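You operate a simulated robot arm through the tools that you are given. There is no shell and no other tool.

You run a simulated robot arm. Do the job below in one go: nothing can be reset, and whatever is moved stays where it is left.

TASK
The extractor is clogged: switch off, pull the hose cuff, pump the yellow button till Clear, refit, restart.
Fine: in that order; it is Clear when only the bar's green end is lit. Where these are worked on the way, their far stop is far enough and under half their travel is too little: hose cuff.
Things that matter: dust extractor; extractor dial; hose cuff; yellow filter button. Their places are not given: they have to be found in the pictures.

It is judged by the outcome, as a careful person would: the job done as asked, and still so three seconds after it is handed in. It fails if anything else is knocked over, pushed out of place, dropped, spilled or broken.

THE ROBOT
A 6-joint arm with a two-finger parallel gripper, fixed in place. Base frame: the origin is on the floor under the middle of its stand, x ahead of it, y to its left, z up. Lengths are in mm, angles in degrees, forces in N, time in s.
With the tool pointing down near the work surface it reaches from about 100 to 660 mm from the base axis. Its first joint turns from -66.0 to 66.0 degrees. Payload 2.45 kg.
Tool frame: the origin (TCP) lies between the finger pads and is the grasp point; the fingertips stand 24 mm ahead of it; z points along the fingers, y is the line along which they close. The gripper opens to 68 mm. The fingers are 17 mm wide and 10 mm thick; the gripper's body (40 by 70 mm) begins 41 mm behind the TCP.
Orientation is that of the tool frame in the base frame, as a unit quaternion [w, x, y, z]. With the fingers straight down and closing along the base's y, the tool's x points along the base's -x, its y along +y and its z along -z.

THE INTERFACE
- The arm moves only by the tool servo_tool. Its argument "moves" is a list of rows, each a list of 7 numbers: the gripper command, from -1 (shut) to 1 (fully open), values between in proportion, then the shift along the tool's x, y, z in mm, then the turn, a rotation vector about the tool's x, y, z in degrees. In form: [[claw, dx, dy, dz, rx, ry, rz], ...]. A call has 1 to 20 rows; each row shifts and turns the commanded pose from where the row before left it, along the tool's axes as they then stand. A row lasts 0.2 s, in which the tool goes at most 50 mm and 8.6 degrees; a call with a longer step from one row to the next is refused whole, and so is a gripper value outside its range. Where a pose cannot be reached the arm comes as near as it can. A force on the tool above 80 N (or 10 N above the force at the start of the call, whichever is more), or a blocked arm, ends the call early, and 0.2 s more pass. Each finger travels about 108 mm/s and halts on what it meets, pressing with about 30 N; the grip force reading is that of the motor and also rises with nothing between the fingers. The clock runs only during rows and for 0.2 s after the last one: add rows that do not move to give the fingers time. The reply holds the time, the measured pose of the TCP, the force on the tool along the base axes, the opening and the grip force, in the units named above and with some noise, with the torque about the TCP (base axes, N m) and any sound that the robot's microphone picked up, and new pictures: "show" is both (left out), scene, wrist or none.
- Cameras (640 x 400 px; columns grow to the right, rows downward): "scene" is fixed at [160.1, 412.2, 1459.4]; the picture's right is [-0.80, -0.60, 0.00], its down [-0.38, 0.51, -0.78] and it looks along [0.46, -0.62, -0.63] (base axes); focal length 367 px, centre (320, 200). "wrist" rides on the gripper at [84, 11, -75] in the tool frame; the picture's right is [-0.13, 0.99, 0.00], its down [-0.60, -0.08, -0.79] and it looks along [-0.79, -0.10, 0.61] (tool axes); focal length 251 px, centre (320, 200).
- probe_pixels(camera, pixels): for up to 12 pixels [column, row] of the newest picture of that camera ("zoom" is the newest enlarged one), the place [x, y, z] in the base frame of the surface seen there, good to about 2 mm. No time passes.
- inspect(camera, box): a new picture of the part [left, top, right, bottom] of that camera's present view, enlarged. No time passes.
- hand_in(): hands the job in; it is judged then, once.

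Unless the task says otherwise, let go and move clear before handing in.

The tools are called after "Request:" as a command line: name --pt "numbers of a row" for each row, then --argument value for the rest, lists and objects as JSON in quotes. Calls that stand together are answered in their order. servo_tool: Moves the arm, as the interface text tells. Its arguments: {"type":"object","properties":{"moves":{"type":"array"},"show":{"type":"string","enum":["both","scene","wrist","none"]}},"required":["moves"]} The other tools are called the same way: probe_pixels (camera, pixels) gives the place of the surface under pixels of a picture; inspect (camera, box) takes an enlarged picture of a part of a camera's view; hand_in () hands the job in.

At the start:

```text
time_s: 0.0
tcp_pos: [430.1, -65.0, 1102.5]
tcp_rot: [0.001, 0.0, 1.0, 0.0]
ft_force: [0.2, 0.9, 0.8]
ft_torque: [0.04, 0.01, 0.01]
width: 67.6
grip_force: 0.0
```

scene: 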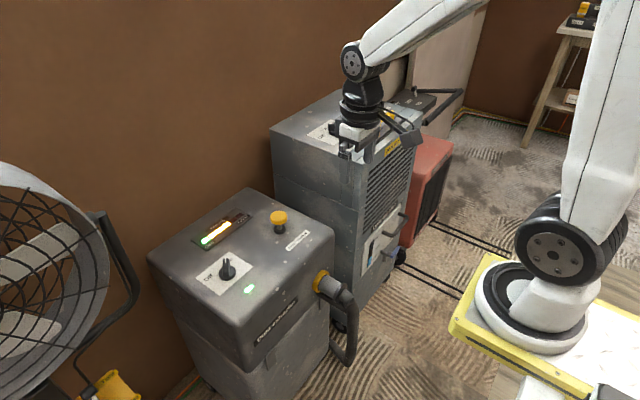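
wrist: 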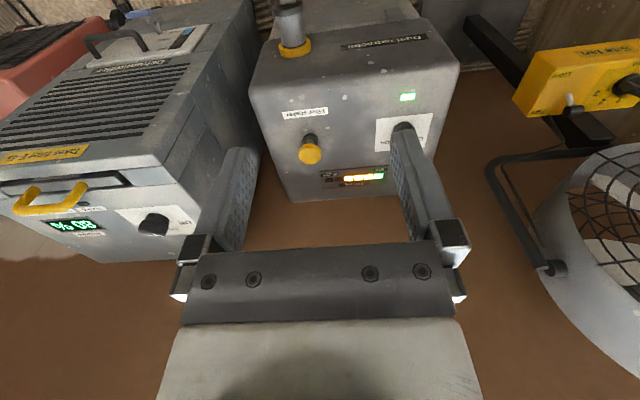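

The scene picture shows the dust extractor with a dial near (227,270), the yellow button near (279,218), a light bar near (222,230) and the hose cuff near (330,285). I'll enlarge both views before moving.

Request:
inspect --camera "scene" --box '[140, 180, 380, 330]'

Request:
inspect --camera "wrist" --box '[240, 0, 480, 150]'

Request:
probe_pixels --camera "scene" --pixels '[[227, 268], [279, 216], [279, 230], [222, 230], [325, 280], [345, 295], [250, 290], [300, 240], [160, 255], [246, 192], [330, 232], [240, 335]]'

```text
2.67 times, centred on (260, 255) of scene
```

zoom: 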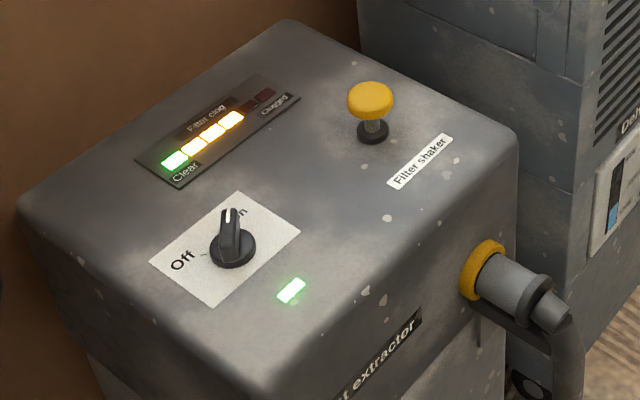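

```text
2.67 times, centred on (360, 75) of wrist
```

zoom: 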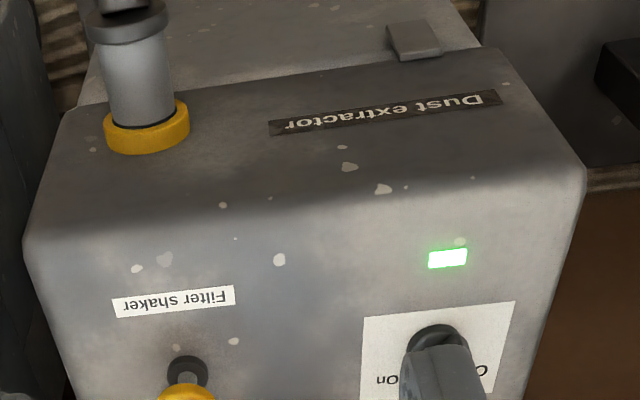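

```text
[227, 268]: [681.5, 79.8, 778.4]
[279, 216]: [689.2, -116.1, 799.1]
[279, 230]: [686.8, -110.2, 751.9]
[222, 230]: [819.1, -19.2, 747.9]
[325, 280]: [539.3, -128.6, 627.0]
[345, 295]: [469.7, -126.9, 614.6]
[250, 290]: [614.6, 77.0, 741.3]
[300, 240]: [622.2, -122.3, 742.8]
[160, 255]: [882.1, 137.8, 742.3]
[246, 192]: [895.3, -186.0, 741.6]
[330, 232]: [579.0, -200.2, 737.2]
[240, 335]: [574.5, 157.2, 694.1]
```

The zoom shows the dial's pointer toward "On" with "Off" to its lower left, five bar segments with four lit, and the cuff with a yellow collar on the front face. I'll measure each part in more detail.

Request:
inspect --camera "scene" --box '[190, 245, 270, 295]'

Request:
probe_pixels --camera "zoom" --pixels '[[293, 140], [300, 180], [270, 160], [330, 190], [300, 220], [150, 220], [190, 210], [370, 110], [80, 180], [480, 190], [270, 360], [350, 60]]'

Request:
inspect --camera "scene" --box '[295, 255, 375, 305]'

```text
8.00 times, centred on (230, 270) of scene
```

zoom: 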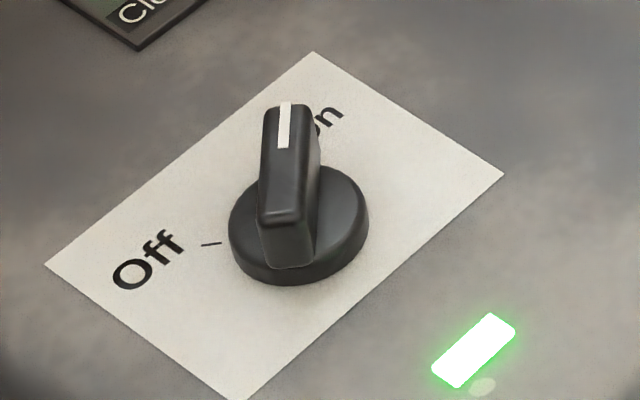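

```text
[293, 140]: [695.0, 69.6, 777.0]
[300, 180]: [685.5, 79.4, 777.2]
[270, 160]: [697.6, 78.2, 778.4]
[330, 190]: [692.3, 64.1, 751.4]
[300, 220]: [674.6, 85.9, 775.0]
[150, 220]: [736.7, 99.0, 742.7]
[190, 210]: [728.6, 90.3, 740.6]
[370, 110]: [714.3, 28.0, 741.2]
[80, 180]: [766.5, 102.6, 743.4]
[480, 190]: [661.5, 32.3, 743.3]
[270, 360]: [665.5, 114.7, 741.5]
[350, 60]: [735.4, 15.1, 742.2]
```

```text
8.00 times, centred on (335, 280) of scene
```

zoom: 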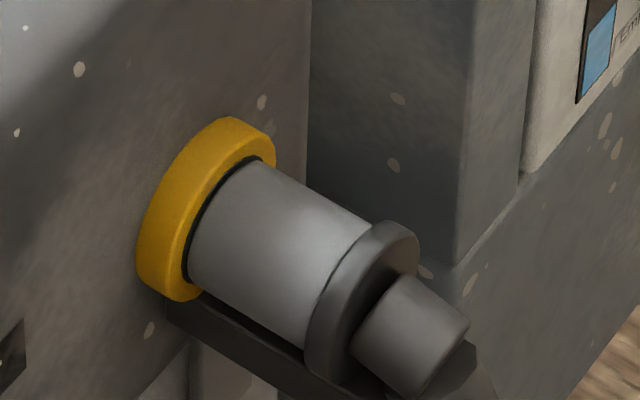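

The newest zoom is of the cuff: yellow collar near (210,210), grey barrel to (340,290), dark flange at (370,290) and stub hose at (420,330). I'll measure those and then the details of the dial's handle.

Request:
probe_pixels --camera "zoom" --pixels '[[235, 125], [170, 210], [250, 175], [355, 225], [200, 270], [300, 340], [280, 250], [395, 232], [325, 360], [415, 300], [450, 320], [400, 370]]'

Request:
inspect --camera "scene" --box '[250, 195, 314, 235]'

Request:
inspect --camera "wrist" --box '[370, 80, 450, 130]'

```text
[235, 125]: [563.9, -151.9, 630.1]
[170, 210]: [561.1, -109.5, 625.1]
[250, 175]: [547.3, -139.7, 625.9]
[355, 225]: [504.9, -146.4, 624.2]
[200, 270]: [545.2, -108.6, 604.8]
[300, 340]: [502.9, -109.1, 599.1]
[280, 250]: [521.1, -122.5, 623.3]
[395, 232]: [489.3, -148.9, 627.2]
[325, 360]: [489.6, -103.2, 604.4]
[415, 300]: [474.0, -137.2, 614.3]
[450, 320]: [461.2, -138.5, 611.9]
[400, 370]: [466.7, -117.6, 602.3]
```

```text
10.00 times, centred on (282, 215) of scene
```

zoom: 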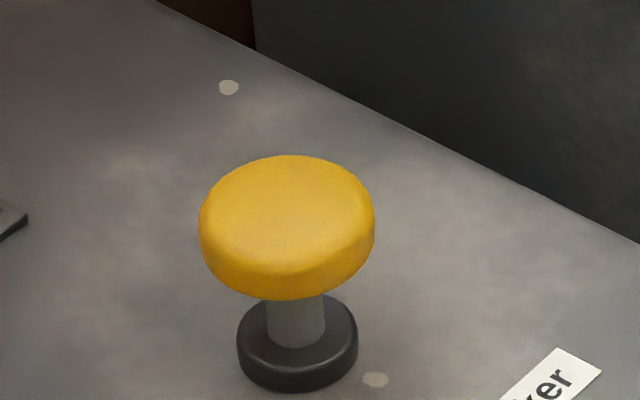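

```text
8.00 times, centred on (410, 105) of wrist
```

zoom: 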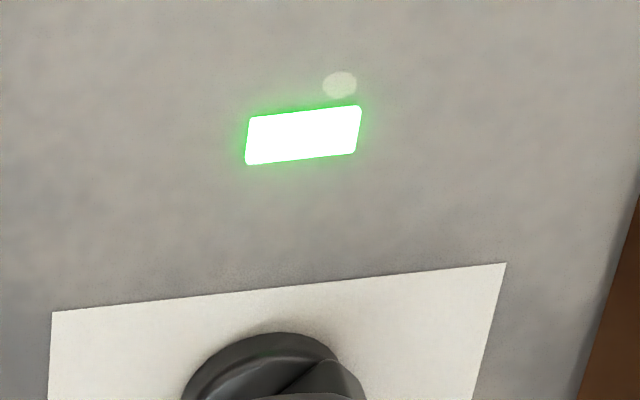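

The barrel reads as roughly 40 mm across, with its axis along base x near y≈-126, z≈612. I'll probe the card corners, dial bar edges and the cap to get the exact orientations.

Request:
probe_pixels --camera "scene" --pixels '[[196.5, 278], [229, 252.5], [251.5, 267], [220.4, 293.5], [216, 275.4], [225.6, 259.5], [223.5, 270.5], [226.5, 271.8], [234, 267], [232, 277], [221, 275], [228, 279]]'

Request:
probe_pixels --camera "scene" --pixels '[[279, 211.5], [271, 218], [286, 217.5], [279, 220], [279, 217], [276, 231], [281, 232.5], [340, 180], [275, 150], [330, 200], [335, 160], [310, 180]]'

Request:
inspect --camera "scene" --box '[200, 205, 260, 250]'

```text
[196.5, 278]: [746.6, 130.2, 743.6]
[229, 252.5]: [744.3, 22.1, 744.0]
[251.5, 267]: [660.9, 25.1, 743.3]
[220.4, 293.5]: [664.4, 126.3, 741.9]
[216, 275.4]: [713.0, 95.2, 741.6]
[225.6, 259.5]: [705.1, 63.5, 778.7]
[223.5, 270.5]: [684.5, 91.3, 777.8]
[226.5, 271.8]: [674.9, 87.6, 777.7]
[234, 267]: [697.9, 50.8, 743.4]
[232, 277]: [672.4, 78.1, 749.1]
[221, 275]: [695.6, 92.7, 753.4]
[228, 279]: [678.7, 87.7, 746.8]
```

```text
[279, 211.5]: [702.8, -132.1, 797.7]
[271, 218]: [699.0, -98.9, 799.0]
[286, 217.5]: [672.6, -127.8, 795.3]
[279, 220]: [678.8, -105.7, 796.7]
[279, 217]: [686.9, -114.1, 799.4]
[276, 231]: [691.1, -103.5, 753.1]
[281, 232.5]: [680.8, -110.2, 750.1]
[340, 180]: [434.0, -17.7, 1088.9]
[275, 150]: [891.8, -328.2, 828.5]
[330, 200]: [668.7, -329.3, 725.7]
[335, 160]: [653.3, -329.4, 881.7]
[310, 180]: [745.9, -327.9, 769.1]
```

```text
8.89 times, centred on (230, 228) of scene
```

zoom: 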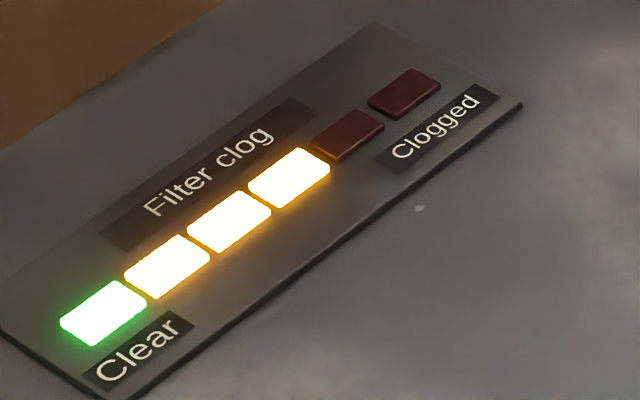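

The box is square with the base axes (card corners at x 661–746, y 22–130). The dial axis is near (690, 77), its bar's top is at z≈778, and its pointer sits about 45° right of forward. The bar shows four lit segments. I'll move above the dial first, then turn the tool 45° to square the fingers on the bar.

Request:
servo_tool --pt "0.3 -32.5 17.8 25.3 0 0 0" --pt "0.3 -32.5 17.8 25.3 0 0 0" --pt "0.3 -32.5 17.8 25.3 0 0 0" --pt "0.3 -32.5 17.8 25.3 0 0 0" --pt "0.3 -32.5 17.8 25.3 0 0 0" --pt "0.3 -32.5 17.8 25.3 0 0 0" --pt "0.3 -32.5 17.8 25.3 0 0 0" --pt "0.3 -32.5 17.8 25.3 0 0 0" --pt "0.3 0 0 0 0 0 8.5" --pt "0.3 0 0 0 0 0 8.5" --pt "0.3 0 0 0 0 0 8.5" --pt "0.3 0 0 0 0 0 8.5" --pt "0.3 0 0 0 0 0 8.5" --pt "0.3 0 0 0 0 0 2.5" --pt "0.3 0 0 0 0 0 0"

```text
time_s: 3.2
tcp_pos: [693.0, 77.9, 899.4]
tcp_rot: [0.001, 0.384, 0.923, 0.0]
ft_force: [-0.6, -0.3, 0.0]
ft_torque: [0.03, 0.02, 0.02]
width: 44.1
grip_force: 0.1
```

scene: 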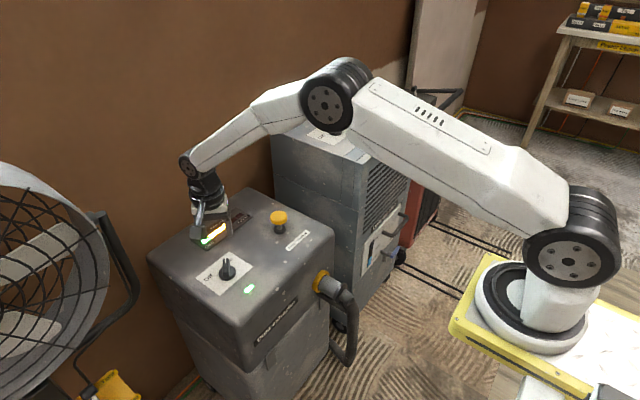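
wrist: 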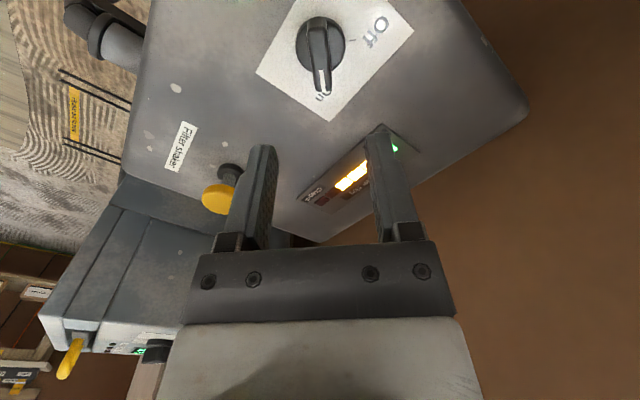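

The tool stands above the dial at (693, 78, 899), and the wrist view shows the dial at (320,45) with its bar nearly lined up. I'll zoom in and probe the bar from this closer camera.

Request:
inspect --camera "wrist" --box '[260, 0, 420, 100]'

Request:
probe_pixels --camera "wrist" --pixels '[[319, 22], [321, 88], [318, 55], [316, 60], [326, 60], [310, 60], [330, 60], [301, 40], [342, 40], [353, 39], [318, 95], [296, 40]]'

```text
4.00 times, centred on (340, 50) of wrist
```

zoom: 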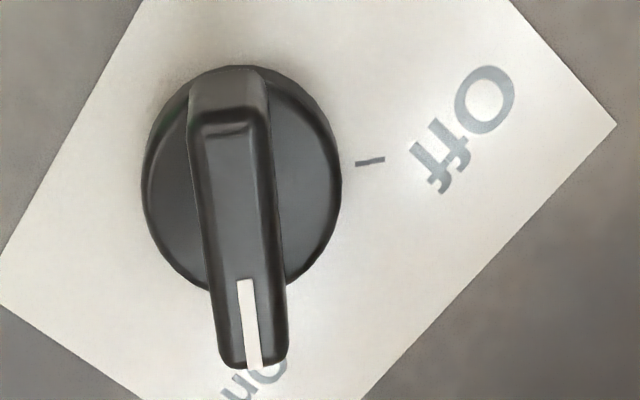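

```text
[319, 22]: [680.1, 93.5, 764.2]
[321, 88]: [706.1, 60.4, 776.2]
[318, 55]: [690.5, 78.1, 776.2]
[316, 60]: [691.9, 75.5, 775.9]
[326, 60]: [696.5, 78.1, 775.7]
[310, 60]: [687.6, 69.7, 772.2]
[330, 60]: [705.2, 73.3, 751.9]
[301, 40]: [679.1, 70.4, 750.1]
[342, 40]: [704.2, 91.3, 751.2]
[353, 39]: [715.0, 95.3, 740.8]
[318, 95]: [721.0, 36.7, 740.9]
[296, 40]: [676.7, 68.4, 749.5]
```

The bar's mid-top is at (690.5, 78, 776) and points about 47° right of forward. The knob's disc top is at z≈751, and the Off tick lies at about +37°. I'll come down over the bar with the fingertips just above the disc, then close.

Request:
servo_tool --pt "0.3 1.0 -1.7 0 0 0 2" --pt "0.3 0 0 30 0 0 0" --pt "0.3 0 0 30 0 0 0" --pt "0.3 0 0 30 0 0 0" --pt "0.3 0 0 20 0 0 0" --pt "0.3 0 0 9 0 0 0" --pt "0.3 0 0 0 0 0 0"

```text
time_s: 4.8
tcp_pos: [690.6, 76.5, 780.5]
tcp_rot: [0.001, 0.398, 0.917, -0.001]
ft_force: [-0.4, 1.0, -0.2]
ft_torque: [-0.01, 0.0, 0.0]
width: 44.0
grip_force: 0.0
```

scene: 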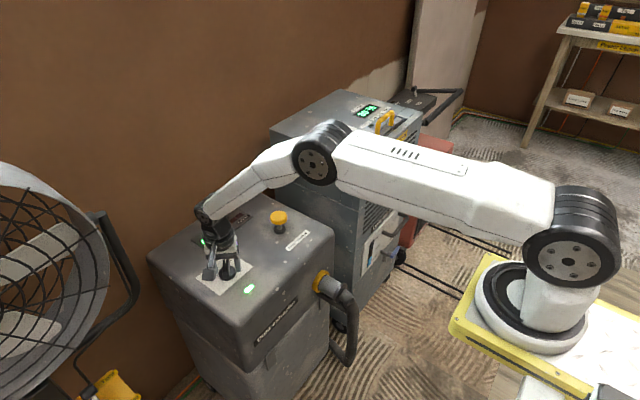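
wrist: 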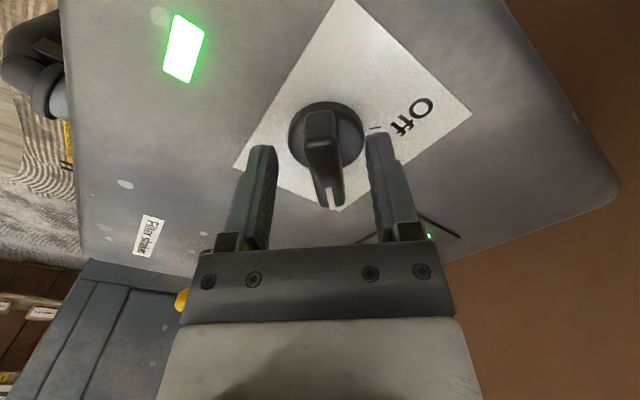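

The open fingers stand on either side of the dial's bar (wrist picture, bar at (325,160), tips at (265,150) and (378,138)), with no contact force. I'll close on it.

Request:
servo_tool --pt "-0.2 0 0 0 0 0 0" --pt "-0.7 0 0 0 0 0 0" --pt "-1 0 0 0 0 0 0" --pt "-1 0 0 0 0 0 0"

Request:
inspect --camera "wrist" --box '[220, 60, 440, 240]'

```text
time_s: 5.8
tcp_pos: [690.5, 79.4, 781.6]
tcp_rot: [0.003, 0.397, 0.918, 0.002]
ft_force: [18.5, 17.0, -9.5]
ft_torque: [-0.16, -0.21, 0.52]
width: 15.4
grip_force: 35.0
```

scene: 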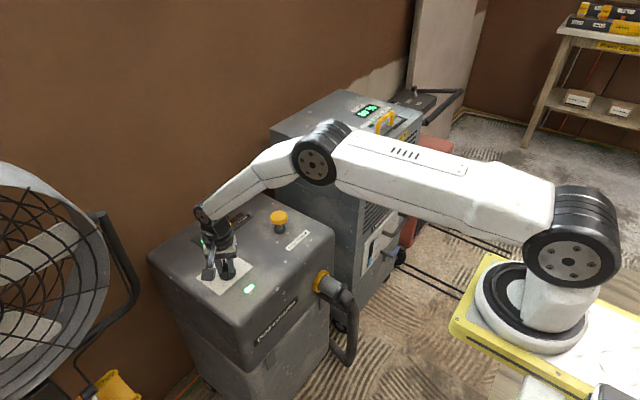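
wrist: 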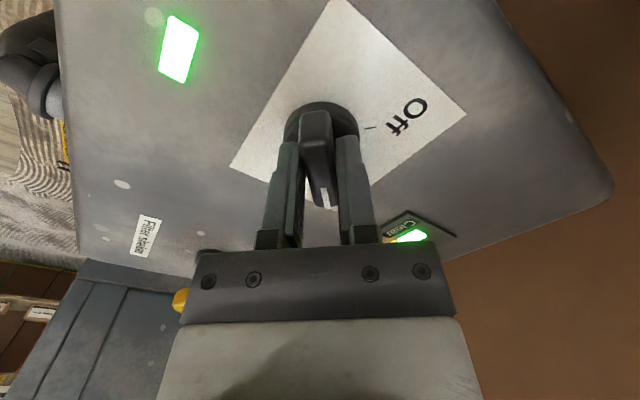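

```text
2.22 times, centred on (330, 150) of wrist
```

zoom: 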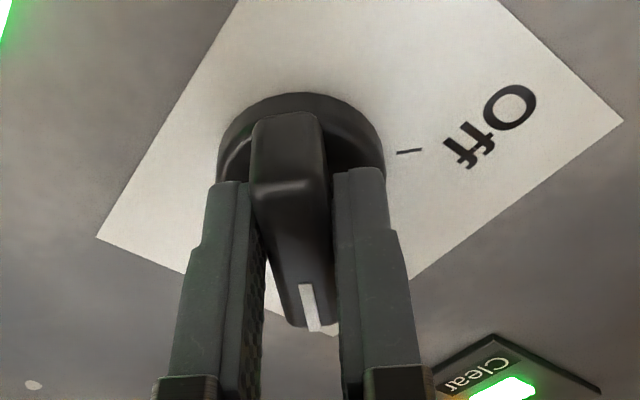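

The fingers hold the bar at a 15.4 mm opening, with a side force of about 25 N because the bar lay slightly toward the tool's +y. I'll shift to relieve that and then begin turning toward Off.

Request:
servo_tool --pt "-1 0 1.5 0 0 0 0" --pt "-1 0 1 0 0 0 0" --pt "-1 0 0 0 0 0 -6" --pt "-1 0 0 0 0 0 -8" --pt "-1 0 0 0 0 0 -8" --pt "-1 0 0 0 0 0 0"

```text
time_s: 7.2
tcp_pos: [689.2, 78.2, 780.2]
tcp_rot: [-0.001, 0.216, 0.976, -0.001]
ft_force: [-14.8, -6.6, 20.6]
ft_torque: [0.25, 0.54, -0.04]
width: 14.7
grip_force: 33.9
```

scene: 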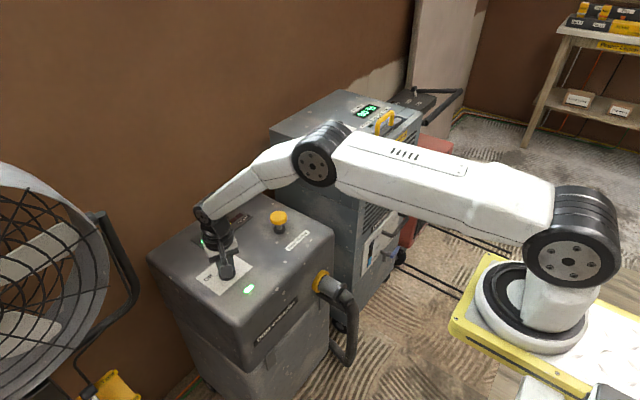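
wrist: 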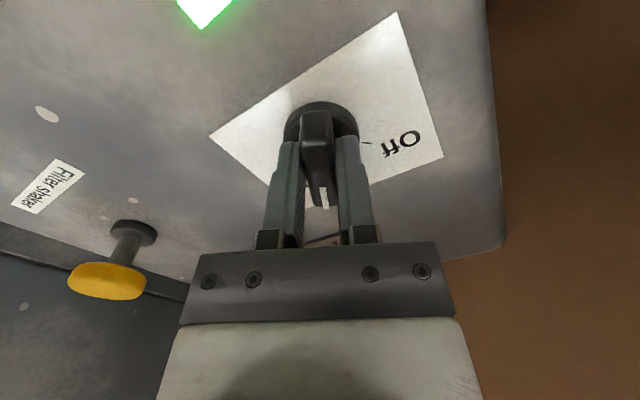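

The dial follows (tool now at 25°), with a modest 20 N upward reaction, so I'll ease up 1 mm and continue turning.

Request:
servo_tool --pt "-1 0 0 -1 0 0 -8" --pt "-1 0 0 0 0 0 -8" --pt "-1 0 0 0 0 0 -8" --pt "-1 0 0 0 0 0 -8" --pt "-1 0 0 0 0 0 0"

```text
time_s: 8.4
tcp_pos: [690.9, 73.7, 781.1]
tcp_rot: [-0.001, -0.06, 0.998, -0.002]
ft_force: [-19.0, -35.2, 5.1]
ft_torque: [0.16, -0.46, -0.18]
width: 14.9
grip_force: 34.1
```

scene: 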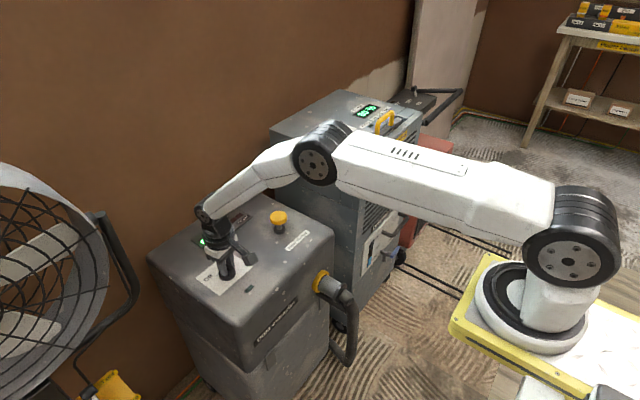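
wrist: 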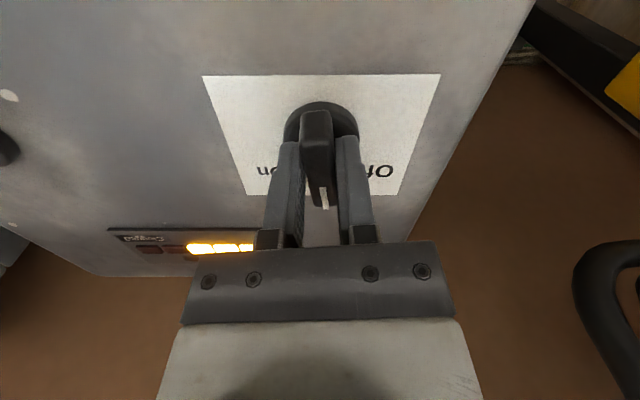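

The dial is at about +7° and the green lamp near scene (249,288) has gone out. The side force shows the dial's true axis is nearer (695, 74), so I'll recentre the tool there and turn on to the Off tick at about 45°.

Request:
servo_tool --pt "-1 -0.8 -2.1 0 0 0 0" --pt "-1 -0.8 -2.1 0 0 0 -6" --pt "-1 0 0 0 0 0 -8" --pt "-1 0 0 0 0 0 -8" --pt "-1 0 0 0 0 0 -8" --pt "-1 0 0 0 0 0 -6" --pt "-1 0 0 0 0 0 0"

Request:
inspect --camera "wrist" --box '[220, 60, 440, 240]'

```text
time_s: 10.0
tcp_pos: [692.8, 71.9, 782.0]
tcp_rot: [-0.003, -0.367, 0.93, 0.0]
ft_force: [-17.8, -27.3, -3.0]
ft_torque: [-0.28, 0.05, 0.03]
width: 14.9
grip_force: 34.3
```

scene: 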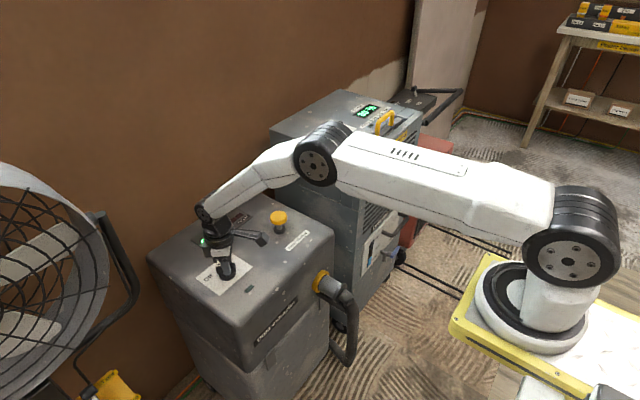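
wrist: 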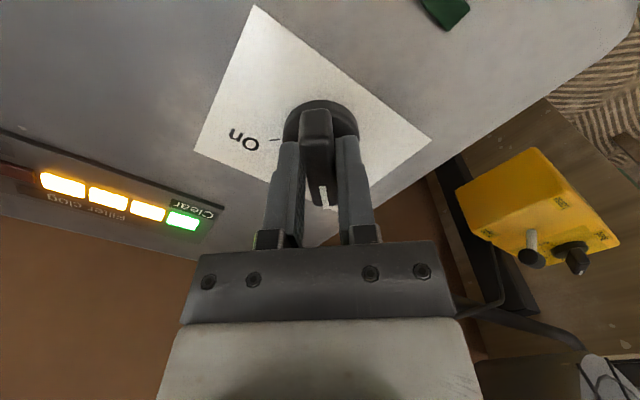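

```text
2.22 times, centred on (330, 150) of wrist
```

zoom: 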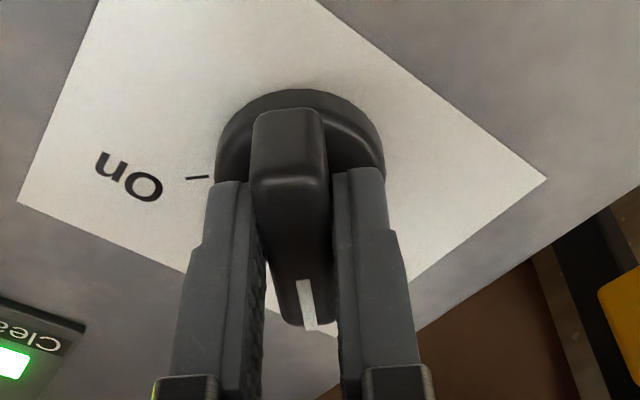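

The pointer now hides the Off tick, the On tick is uncovered (zoom (197,177)), and the lamp is dark. I'll turn a few degrees more to seat it against its stop, watching the torque.

Request:
servo_tool --pt "-1 0 0 0 0 0 -3" --pt "-1 0 0 0 0 0 0" --show "none"

```text
time_s: 10.6
tcp_pos: [691.7, 70.6, 781.3]
tcp_rot: [-0.003, -0.389, 0.921, -0.001]
ft_force: [-11.4, -26.2, -10.1]
ft_torque: [-0.54, 0.35, -0.63]
width: 15.0
grip_force: 33.9
```

A reaction torque of −0.63 N m shows that the dial has reached its stop at about 46°. I'll release and rise clear, then check it.

Request:
servo_tool --pt "0.3 0 0 0 0 0 0" --pt "0.3 0 0 0 0 0 0" --pt "0.3 0 0 -30 0 0 0" --pt "0.3 0 0 -40 0 0 0" --pt "0.3 0 0 -40 0 0 0" --pt "0.3 0 0 0 0 0 8.5" --pt "0.3 0 0 0 0 0 8.5" --pt "0.3 0 0 0 0 0 8.5" --pt "0.3 0 0 0 0 0 8.5" --pt "0.3 0 0 0 0 0 8.5" --pt "0.3 0 0 0 0 0 2.5" --pt "0.3 0 0 0 0 0 0"

Request:
inspect --camera "scene" --box '[190, 205, 286, 297]'

Request:
inspect --camera "wrist" --box '[240, 0, 440, 125]'

```text
time_s: 13.2
tcp_pos: [693.1, 75.4, 891.7]
tcp_rot: [0.001, -0.008, 1.0, -0.001]
ft_force: [0.2, -1.0, -0.2]
ft_torque: [-0.02, 0.01, 0.02]
width: 44.3
grip_force: 0.1
```

scene: 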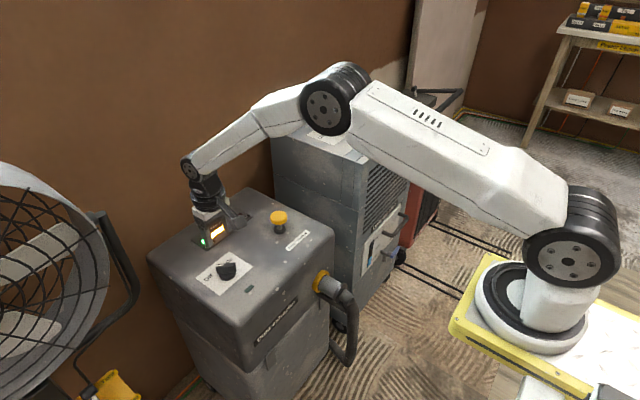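
wrist: 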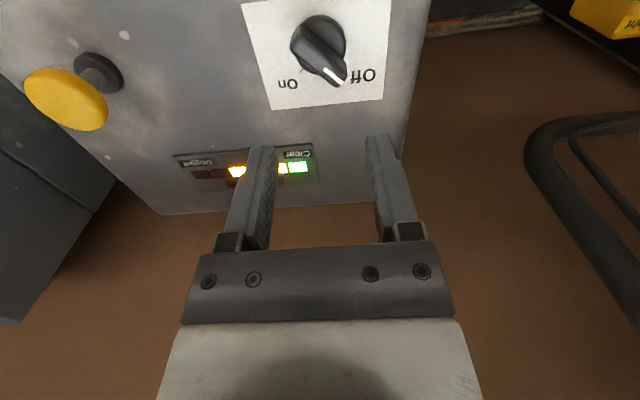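

```text
4.35 times, centred on (238, 251) of scene
```

zoom: 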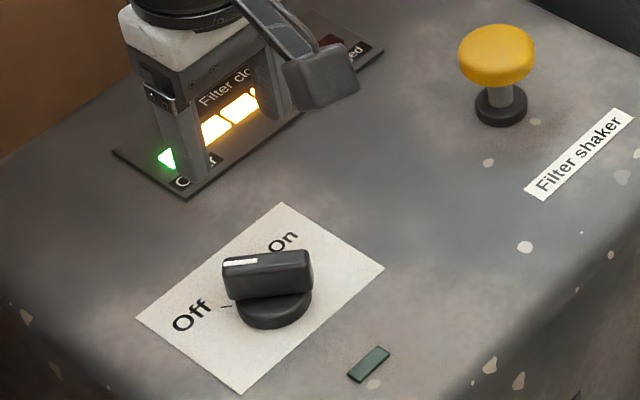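

```text
3.20 times, centred on (340, 62) of wrist
```

zoom: 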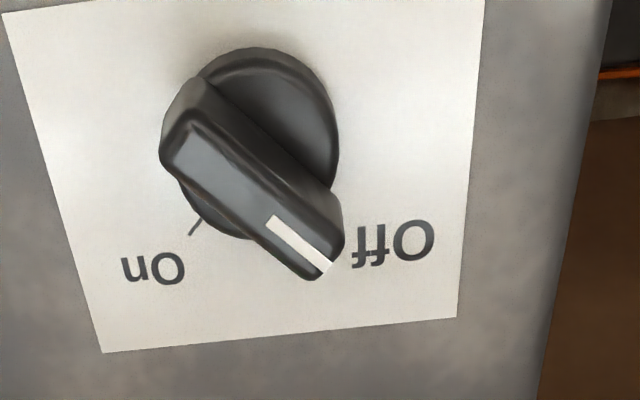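

The dial's white mark points at Off and the lamp is dark. Next I'll go over the cuff, at about (520, -126), staying above it, and tilt the fingers 12° forward so the wrist keeps clear of the front face.

Request:
servo_tool --pt "0.3 24.7 -28.7 18.6 0 0 -0.9" --pt "0.3 24.7 -28.7 18.6 0 0 0" --pt "0.5 24.7 -28.7 18.6 0 0 0" --pt "0.7 24.7 -28.7 18.6 0 0 0" --pt "1 24.7 -28.7 18.6 0 0 0" --pt "1 24.7 -28.7 18.6 0 0 0" --pt "1 24.7 -28.7 18.6 0 0 0" --pt "1 0 0 0 0 -6 0" --pt "1 0 0 0 0 -6 0" --pt "1 0 0 0 0 0 0"

```text
time_s: 15.4
tcp_pos: [527.3, -129.8, 761.6]
tcp_rot: [0.09, -0.018, 0.996, 0.004]
ft_force: [0.6, -0.1, -0.7]
ft_torque: [0.0, -0.03, -0.02]
width: 67.9
grip_force: 0.1
```

scene: 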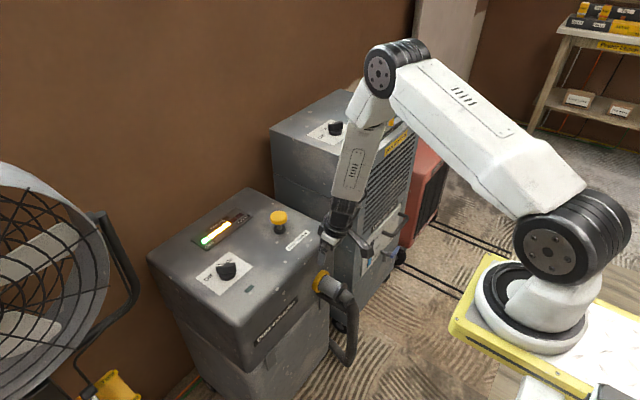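
wrist: 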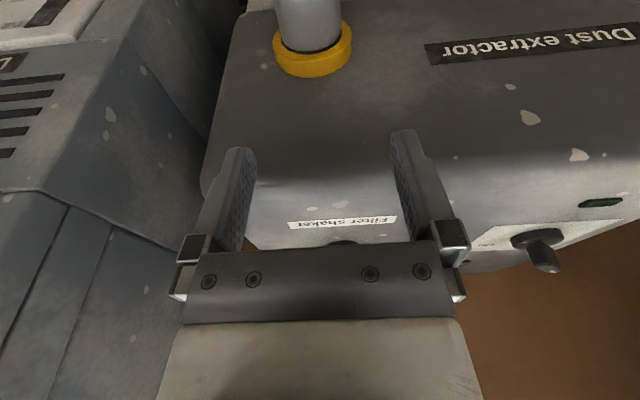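

The tool is above and in front of the cuff, yawed about 2° off. The wrist view shows the collar at (313,50) with the barrel at (310,15). I'll probe these and correct the yaw.

Request:
probe_pixels --camera "wrist" --pixels '[[282, 20], [340, 20], [310, 10], [310, 35], [275, 50], [350, 50], [313, 60], [313, 72], [230, 60], [420, 90], [300, 120]]'

Request:
inspect --camera "scene" --box '[290, 240, 386, 370]'

Request:
servo_tool --pt "1 0 0 0 0 0 2" --pt "1 0 0 0 0 0 0"

```text
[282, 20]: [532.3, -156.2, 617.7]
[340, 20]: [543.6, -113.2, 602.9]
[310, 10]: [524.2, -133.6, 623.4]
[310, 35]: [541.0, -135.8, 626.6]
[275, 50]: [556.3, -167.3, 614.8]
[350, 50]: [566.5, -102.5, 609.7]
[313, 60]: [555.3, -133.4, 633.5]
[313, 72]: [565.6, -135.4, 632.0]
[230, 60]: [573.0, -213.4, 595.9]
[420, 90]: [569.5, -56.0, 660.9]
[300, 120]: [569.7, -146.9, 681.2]
```

```text
3.08 times, centred on (338, 305) of scene
```

zoom: 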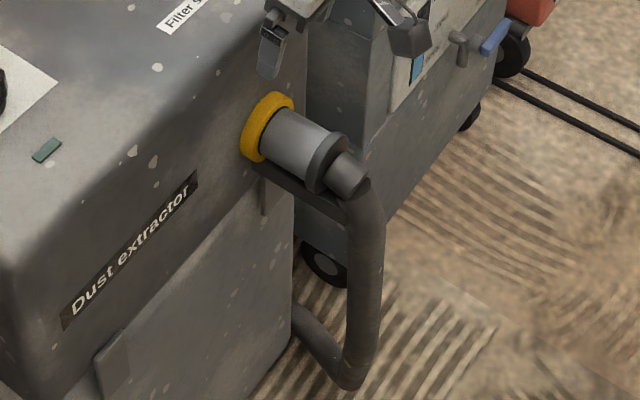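

```text
time_s: 16.0
tcp_pos: [528.4, -130.1, 761.4]
tcp_rot: [0.098, -0.009, 0.995, 0.006]
ft_force: [0.9, 0.6, 0.1]
ft_torque: [-0.01, 0.02, 0.0]
width: 67.8
grip_force: 0.1
```

scene: 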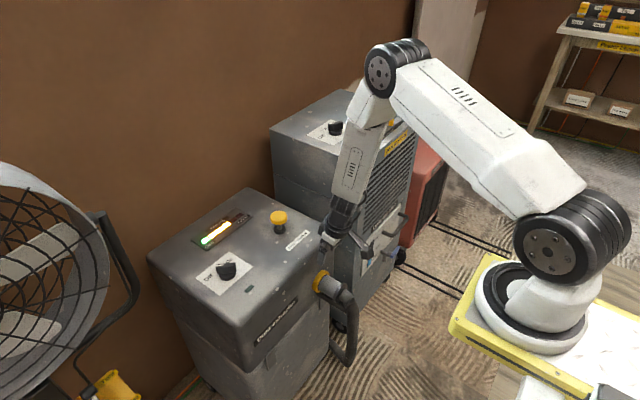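
wrist: 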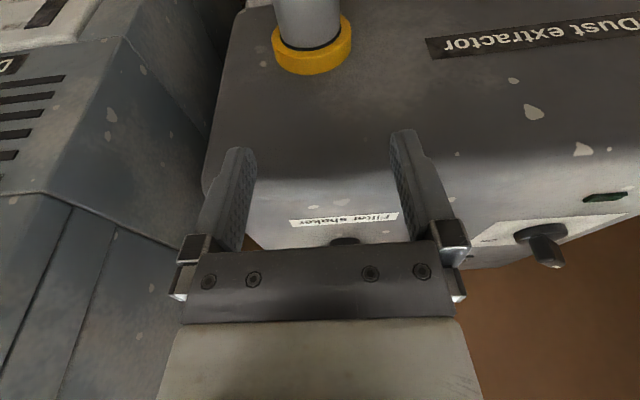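

The wrist probes put the barrel's axis near y≈-133, z≈603, at about 46 mm across. A dark bar runs below the barrel (zoom (300,195)), so I'll probe how low it lies before going down.

Request:
probe_pixels --camera "scene" --pixels '[[320, 296], [326, 300], [331, 304], [320, 305], [345, 310], [350, 330], [330, 275], [322, 275], [336, 283], [345, 285], [333, 292], [317, 283]]'

Request:
inspect --camera "scene" --box '[300, 260, 364, 300]'

```text
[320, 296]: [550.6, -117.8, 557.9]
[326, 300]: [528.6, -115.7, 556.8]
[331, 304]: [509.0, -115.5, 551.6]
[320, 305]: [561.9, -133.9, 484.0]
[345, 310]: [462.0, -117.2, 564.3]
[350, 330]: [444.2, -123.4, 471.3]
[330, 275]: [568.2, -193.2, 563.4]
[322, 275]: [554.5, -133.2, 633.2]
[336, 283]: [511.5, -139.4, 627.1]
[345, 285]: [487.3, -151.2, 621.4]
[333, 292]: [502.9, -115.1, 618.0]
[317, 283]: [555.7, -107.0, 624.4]
```

```text
10.00 times, centred on (332, 280) of scene
```

zoom: 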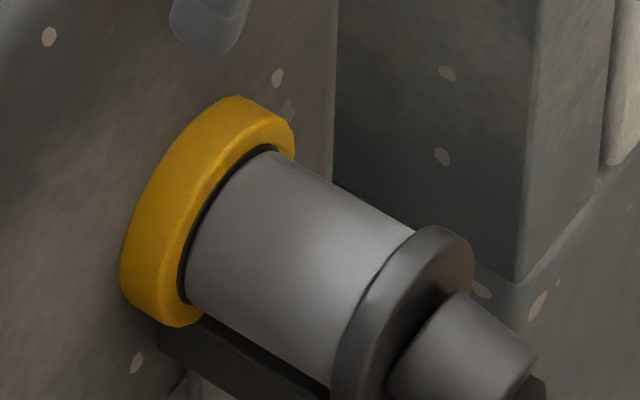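

The dark bar's top is at z≈557, well below where the fingertips will stop (≈585). I'll straighten the yaw and come straight down over the barrel with the gripper fully open.

Request:
servo_tool --pt "1 6.84 -0.5 29.7 0 0 1" --pt "1 6.84 0 29.7 0 0 0" --pt "1 6.84 0 29.7 0 0 0" --pt "1 0 0 0 0 0 0"

Request:
inspect --camera "scene" --box '[290, 220, 386, 280]'

```text
time_s: 17.0
tcp_pos: [524.9, -129.8, 670.8]
tcp_rot: [0.105, 0.009, 0.994, 0.004]
ft_force: [0.4, -0.6, -0.9]
ft_torque: [-0.01, 0.0, 0.0]
width: 68.2
grip_force: 0.0
```

scene: 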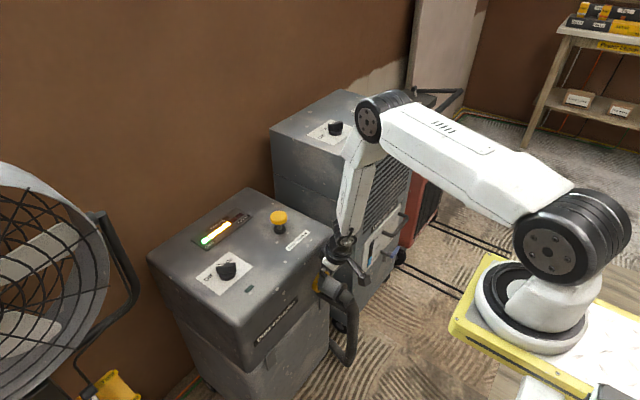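
wrist: 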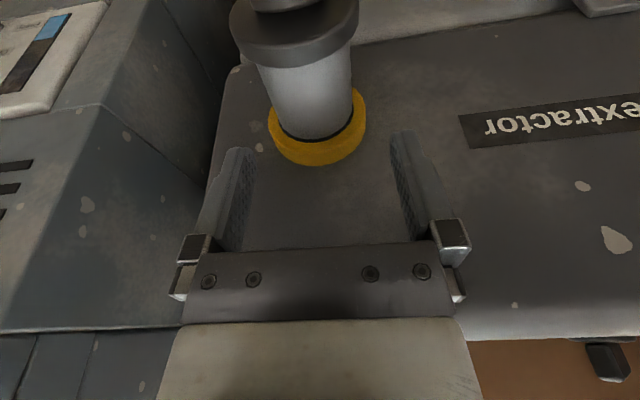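

```text
6.67 times, centred on (338, 250) of scene
```

zoom: 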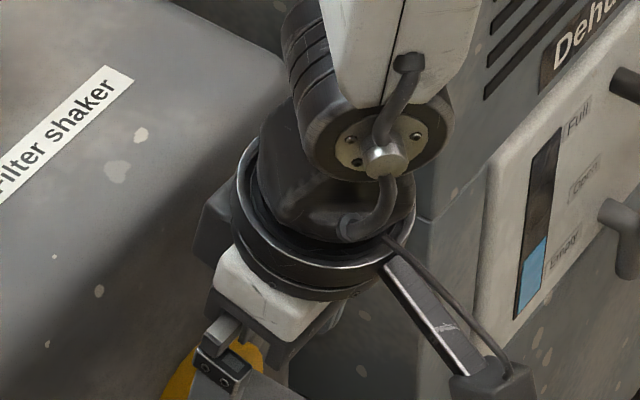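

The wrist view now shows the barrel between (262,80) and (352,80), the collar at (315,150) and the flange above at (295,30). I'll probe for the axis before the final descent.

Request:
probe_pixels --camera "wrist" --pixels '[[268, 90], [349, 90], [310, 90], [310, 75], [310, 115], [275, 125], [362, 115], [315, 150], [295, 45], [240, 30], [352, 30], [285, 5]]'

```text
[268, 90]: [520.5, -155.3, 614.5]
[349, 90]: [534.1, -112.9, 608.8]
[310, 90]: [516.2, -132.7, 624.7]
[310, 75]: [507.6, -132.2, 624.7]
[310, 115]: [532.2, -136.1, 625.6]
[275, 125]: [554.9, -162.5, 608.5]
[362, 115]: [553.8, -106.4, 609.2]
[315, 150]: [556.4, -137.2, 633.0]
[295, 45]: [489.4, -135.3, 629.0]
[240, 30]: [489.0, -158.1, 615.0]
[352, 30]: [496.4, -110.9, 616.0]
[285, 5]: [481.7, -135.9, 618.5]
```

From this view the axis is y≈-134.3, z≈603.5, the barrel spans x 497–545 and its radius is ≈21.5. I'll shift 4.5 mm right and go down to hold it.

Request:
servo_tool --pt "1 2.0 -4.5 0 0 0 -0.5" --pt "1 4.8 0 20 0 0 0" --pt "1 4.8 0 20 0 0 0" --pt "1 4.8 0 20 0 0 0" --pt "1 0 0 0 0 0 0"

```text
time_s: 18.2
tcp_pos: [520.9, -134.9, 609.1]
tcp_rot: [0.106, 0.005, 0.994, 0.004]
ft_force: [0.2, 0.7, -0.3]
ft_torque: [-0.01, -0.02, 0.03]
width: 67.9
grip_force: 0.1
```

scene: 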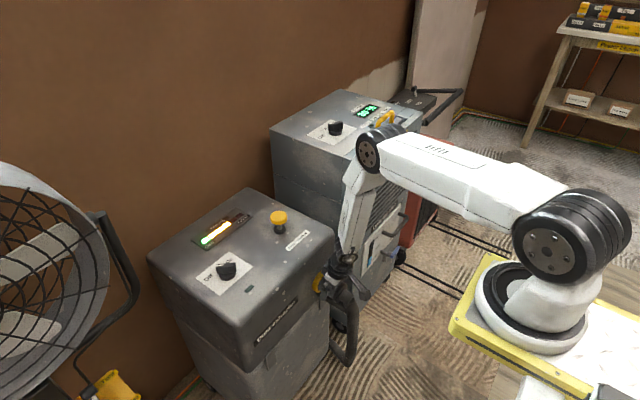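
wrist: 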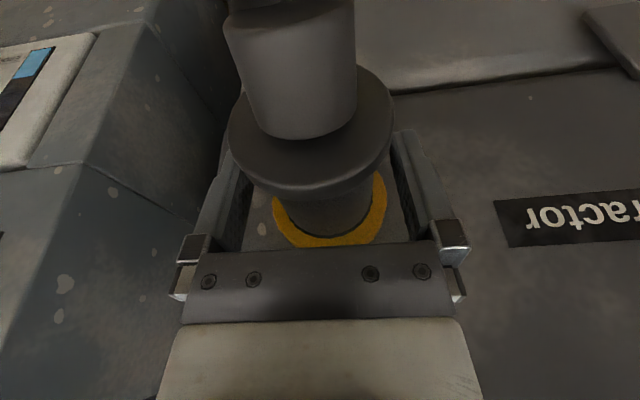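

The barrel sits between the open fingers at (520.9, -134.9, 609) with no contact. I'll close on it.

Request:
servo_tool --pt "0.6 0 0 0 0 0 0" --pt "0.3 0 0 0 0 0 0" --pt "-0.2 0 0 0 0 0 0" --pt "-1 0 0 0 0 0 0" --pt "-1 0 0 0 0 0 0"

```text
time_s: 19.4
tcp_pos: [521.3, -134.9, 609.7]
tcp_rot: [0.105, 0.004, 0.994, 0.004]
ft_force: [0.2, -0.9, -3.0]
ft_torque: [0.09, -0.1, 0.81]
width: 48.9
grip_force: 45.3
```

scene: 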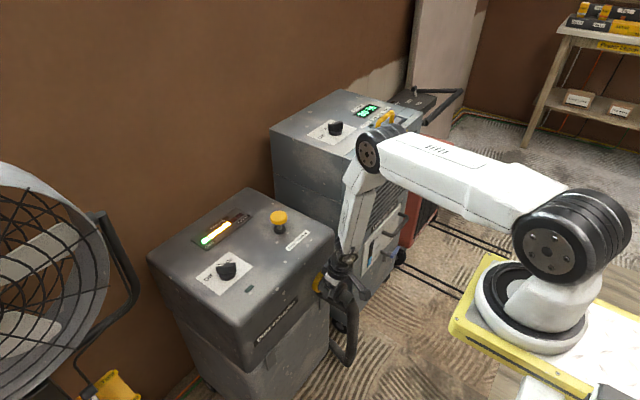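
wrist: 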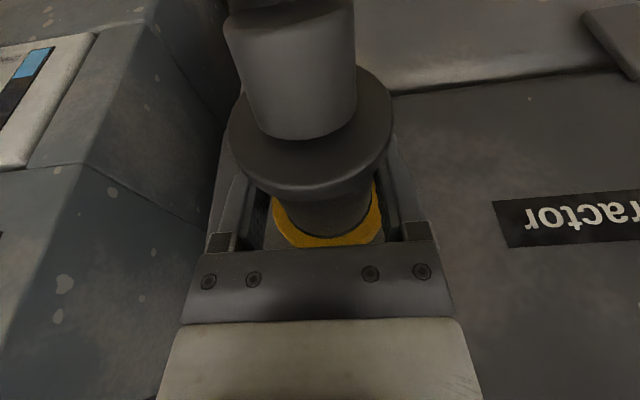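

The gripper holds the cuff at a 48.9 mm opening with little side force. I'll pull straight out along base -x in small steps, watching the force.

Request:
servo_tool --pt "-1 4.89 0 -1.05 0 0 0" --pt "-1 7.33 0 -1.57 0 0 0" --pt "-1 7.33 0 -1.57 0 0 0" --pt "-1 0 0 0 0 0 0"

```text
time_s: 20.4
tcp_pos: [502.1, -134.8, 609.5]
tcp_rot: [0.106, 0.005, 0.994, 0.003]
ft_force: [-0.3, -17.4, -4.6]
ft_torque: [-0.18, -0.38, 1.24]
width: 48.9
grip_force: 45.0
```

scene: 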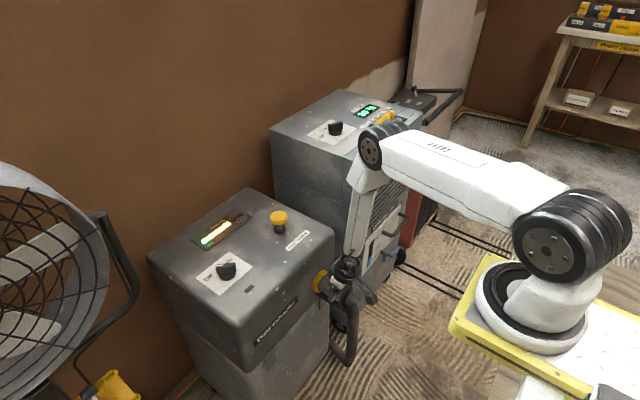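
wrist: 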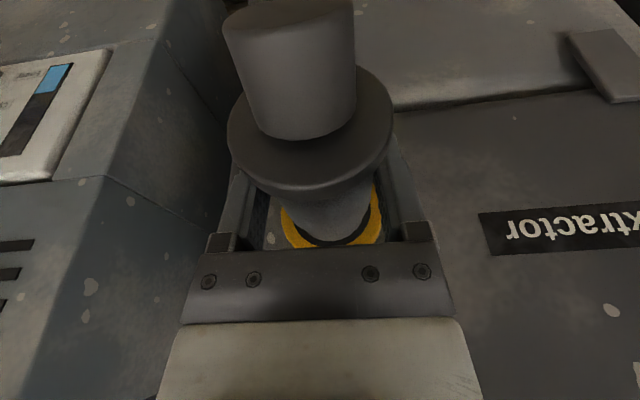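

The cuff comes out with the gripper: the collar recedes while the flange holds its place in the wrist view. A small side force and yaw torque suggest that the cuff's axis is turned about 2°, so I'll ease that and keep pulling.

Request:
servo_tool --pt "-1 0 -0.8 0 0 0 -1.2" --pt "-1 9.78 -0.3 -2.1 0 0 0" --pt "-1 9.78 -0.3 -2.1 0 0 0" --pt "-1 0 0 0 0 0 0"

```text
time_s: 21.4
tcp_pos: [483.3, -135.4, 608.3]
tcp_rot: [0.107, -0.007, 0.994, 0.002]
ft_force: [1.4, 27.7, 41.4]
ft_torque: [0.63, -0.36, -0.81]
width: 49.1
grip_force: 45.2
```

scene: 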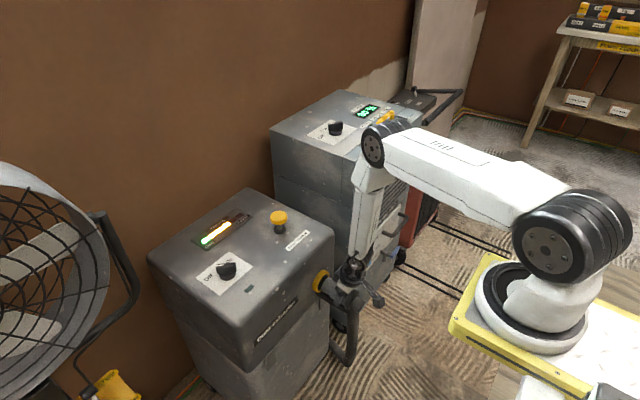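
wrist: 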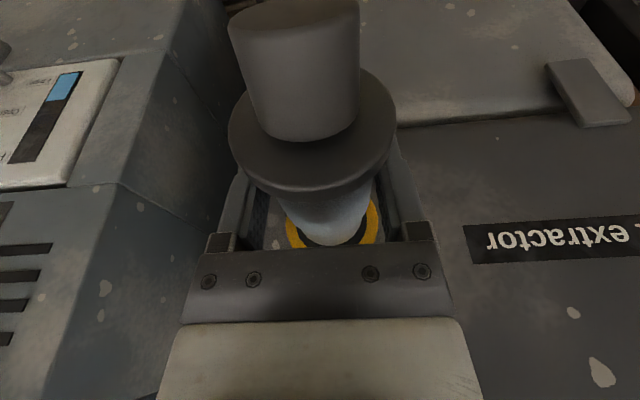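

The cuff is out by about 38 mm, but I over-corrected sideways (F_y +28 N) and there is a 41 N upward reaction. I'll back off the shift, raise slightly and read the forces again.

Request:
servo_tool --pt "-1 0 0.8 -1.0 0 0 0.6" --pt "-1 0 0.6 -1.0 0 0 0" --pt "-1 0 0 0 0 0 0" --show "none"

```text
time_s: 22.2
tcp_pos: [481.9, -134.7, 609.2]
tcp_rot: [0.105, 0.0, 0.994, 0.004]
ft_force: [15.6, 1.5, -30.1]
ft_torque: [0.14, -0.34, 0.24]
width: 49.1
grip_force: 45.0
```

Stiffness is about 35 N/mm, so I'll lower 0.8 mm and pull on with no side shift.

Request:
servo_tool --pt "-1 0 0 0.8 0 0 0" --pt "-1 7.82 0 -1.68 0 0 0" --pt "-1 7.82 0 -1.68 0 0 0" --pt "-1 0 0 0 0 0 0"

```text
time_s: 23.2
tcp_pos: [477.7, -134.8, 611.6]
tcp_rot: [0.114, -0.002, 0.993, 0.007]
ft_force: [39.5, 38.9, 2.1]
ft_torque: [0.59, 0.03, -1.14]
width: 48.9
grip_force: 44.9
out of reach, approached as far as the arm can: row 3
```

scene: 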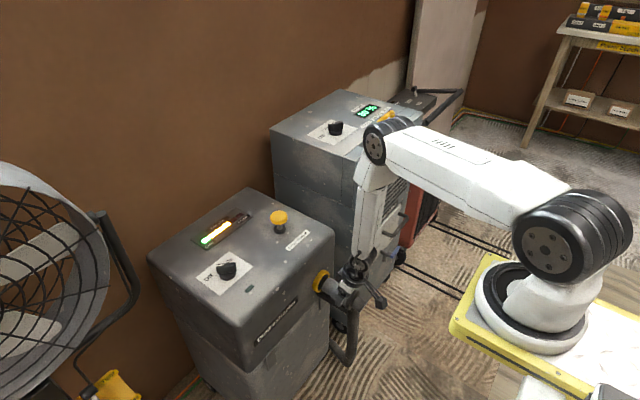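
wrist: 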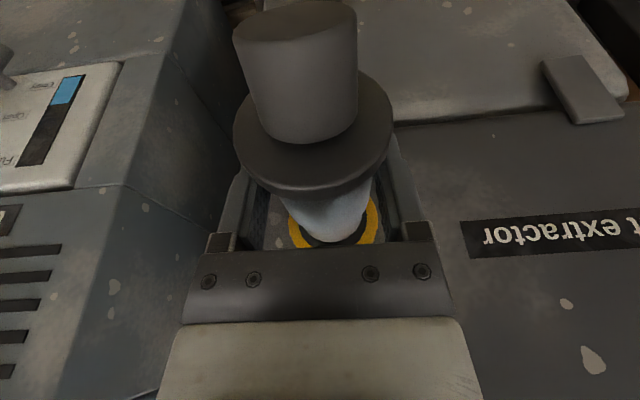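

The arm reports it cannot reach further in this tilted pose, with F_x +39 N resisting at x≈478, after about 43 mm of travel. I'll look closely at whether the cuff is fully out or whether the arm is the limit.

Request:
inspect --camera "wrist" --box '[240, 150, 400, 250]'

Request:
inspect --camera "scene" --box '[290, 240, 402, 310]'

```text
4.00 times, centred on (320, 200) of wrist
```

zoom: 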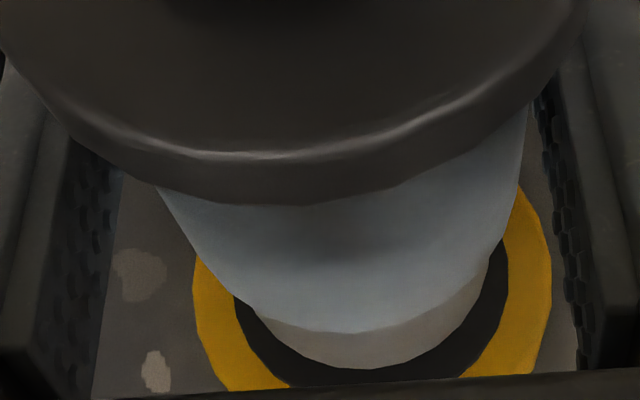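

```text
5.71 times, centred on (346, 275) of scene
```

zoom: 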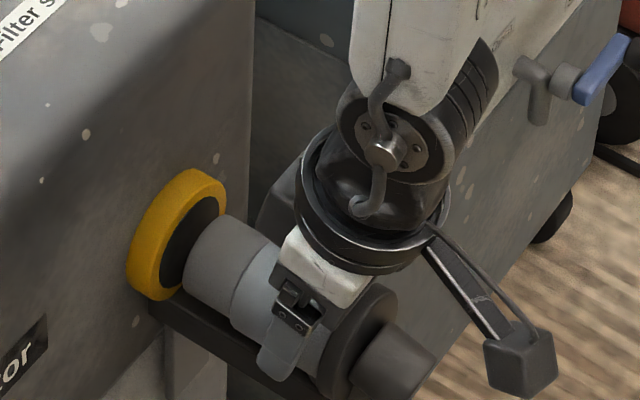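

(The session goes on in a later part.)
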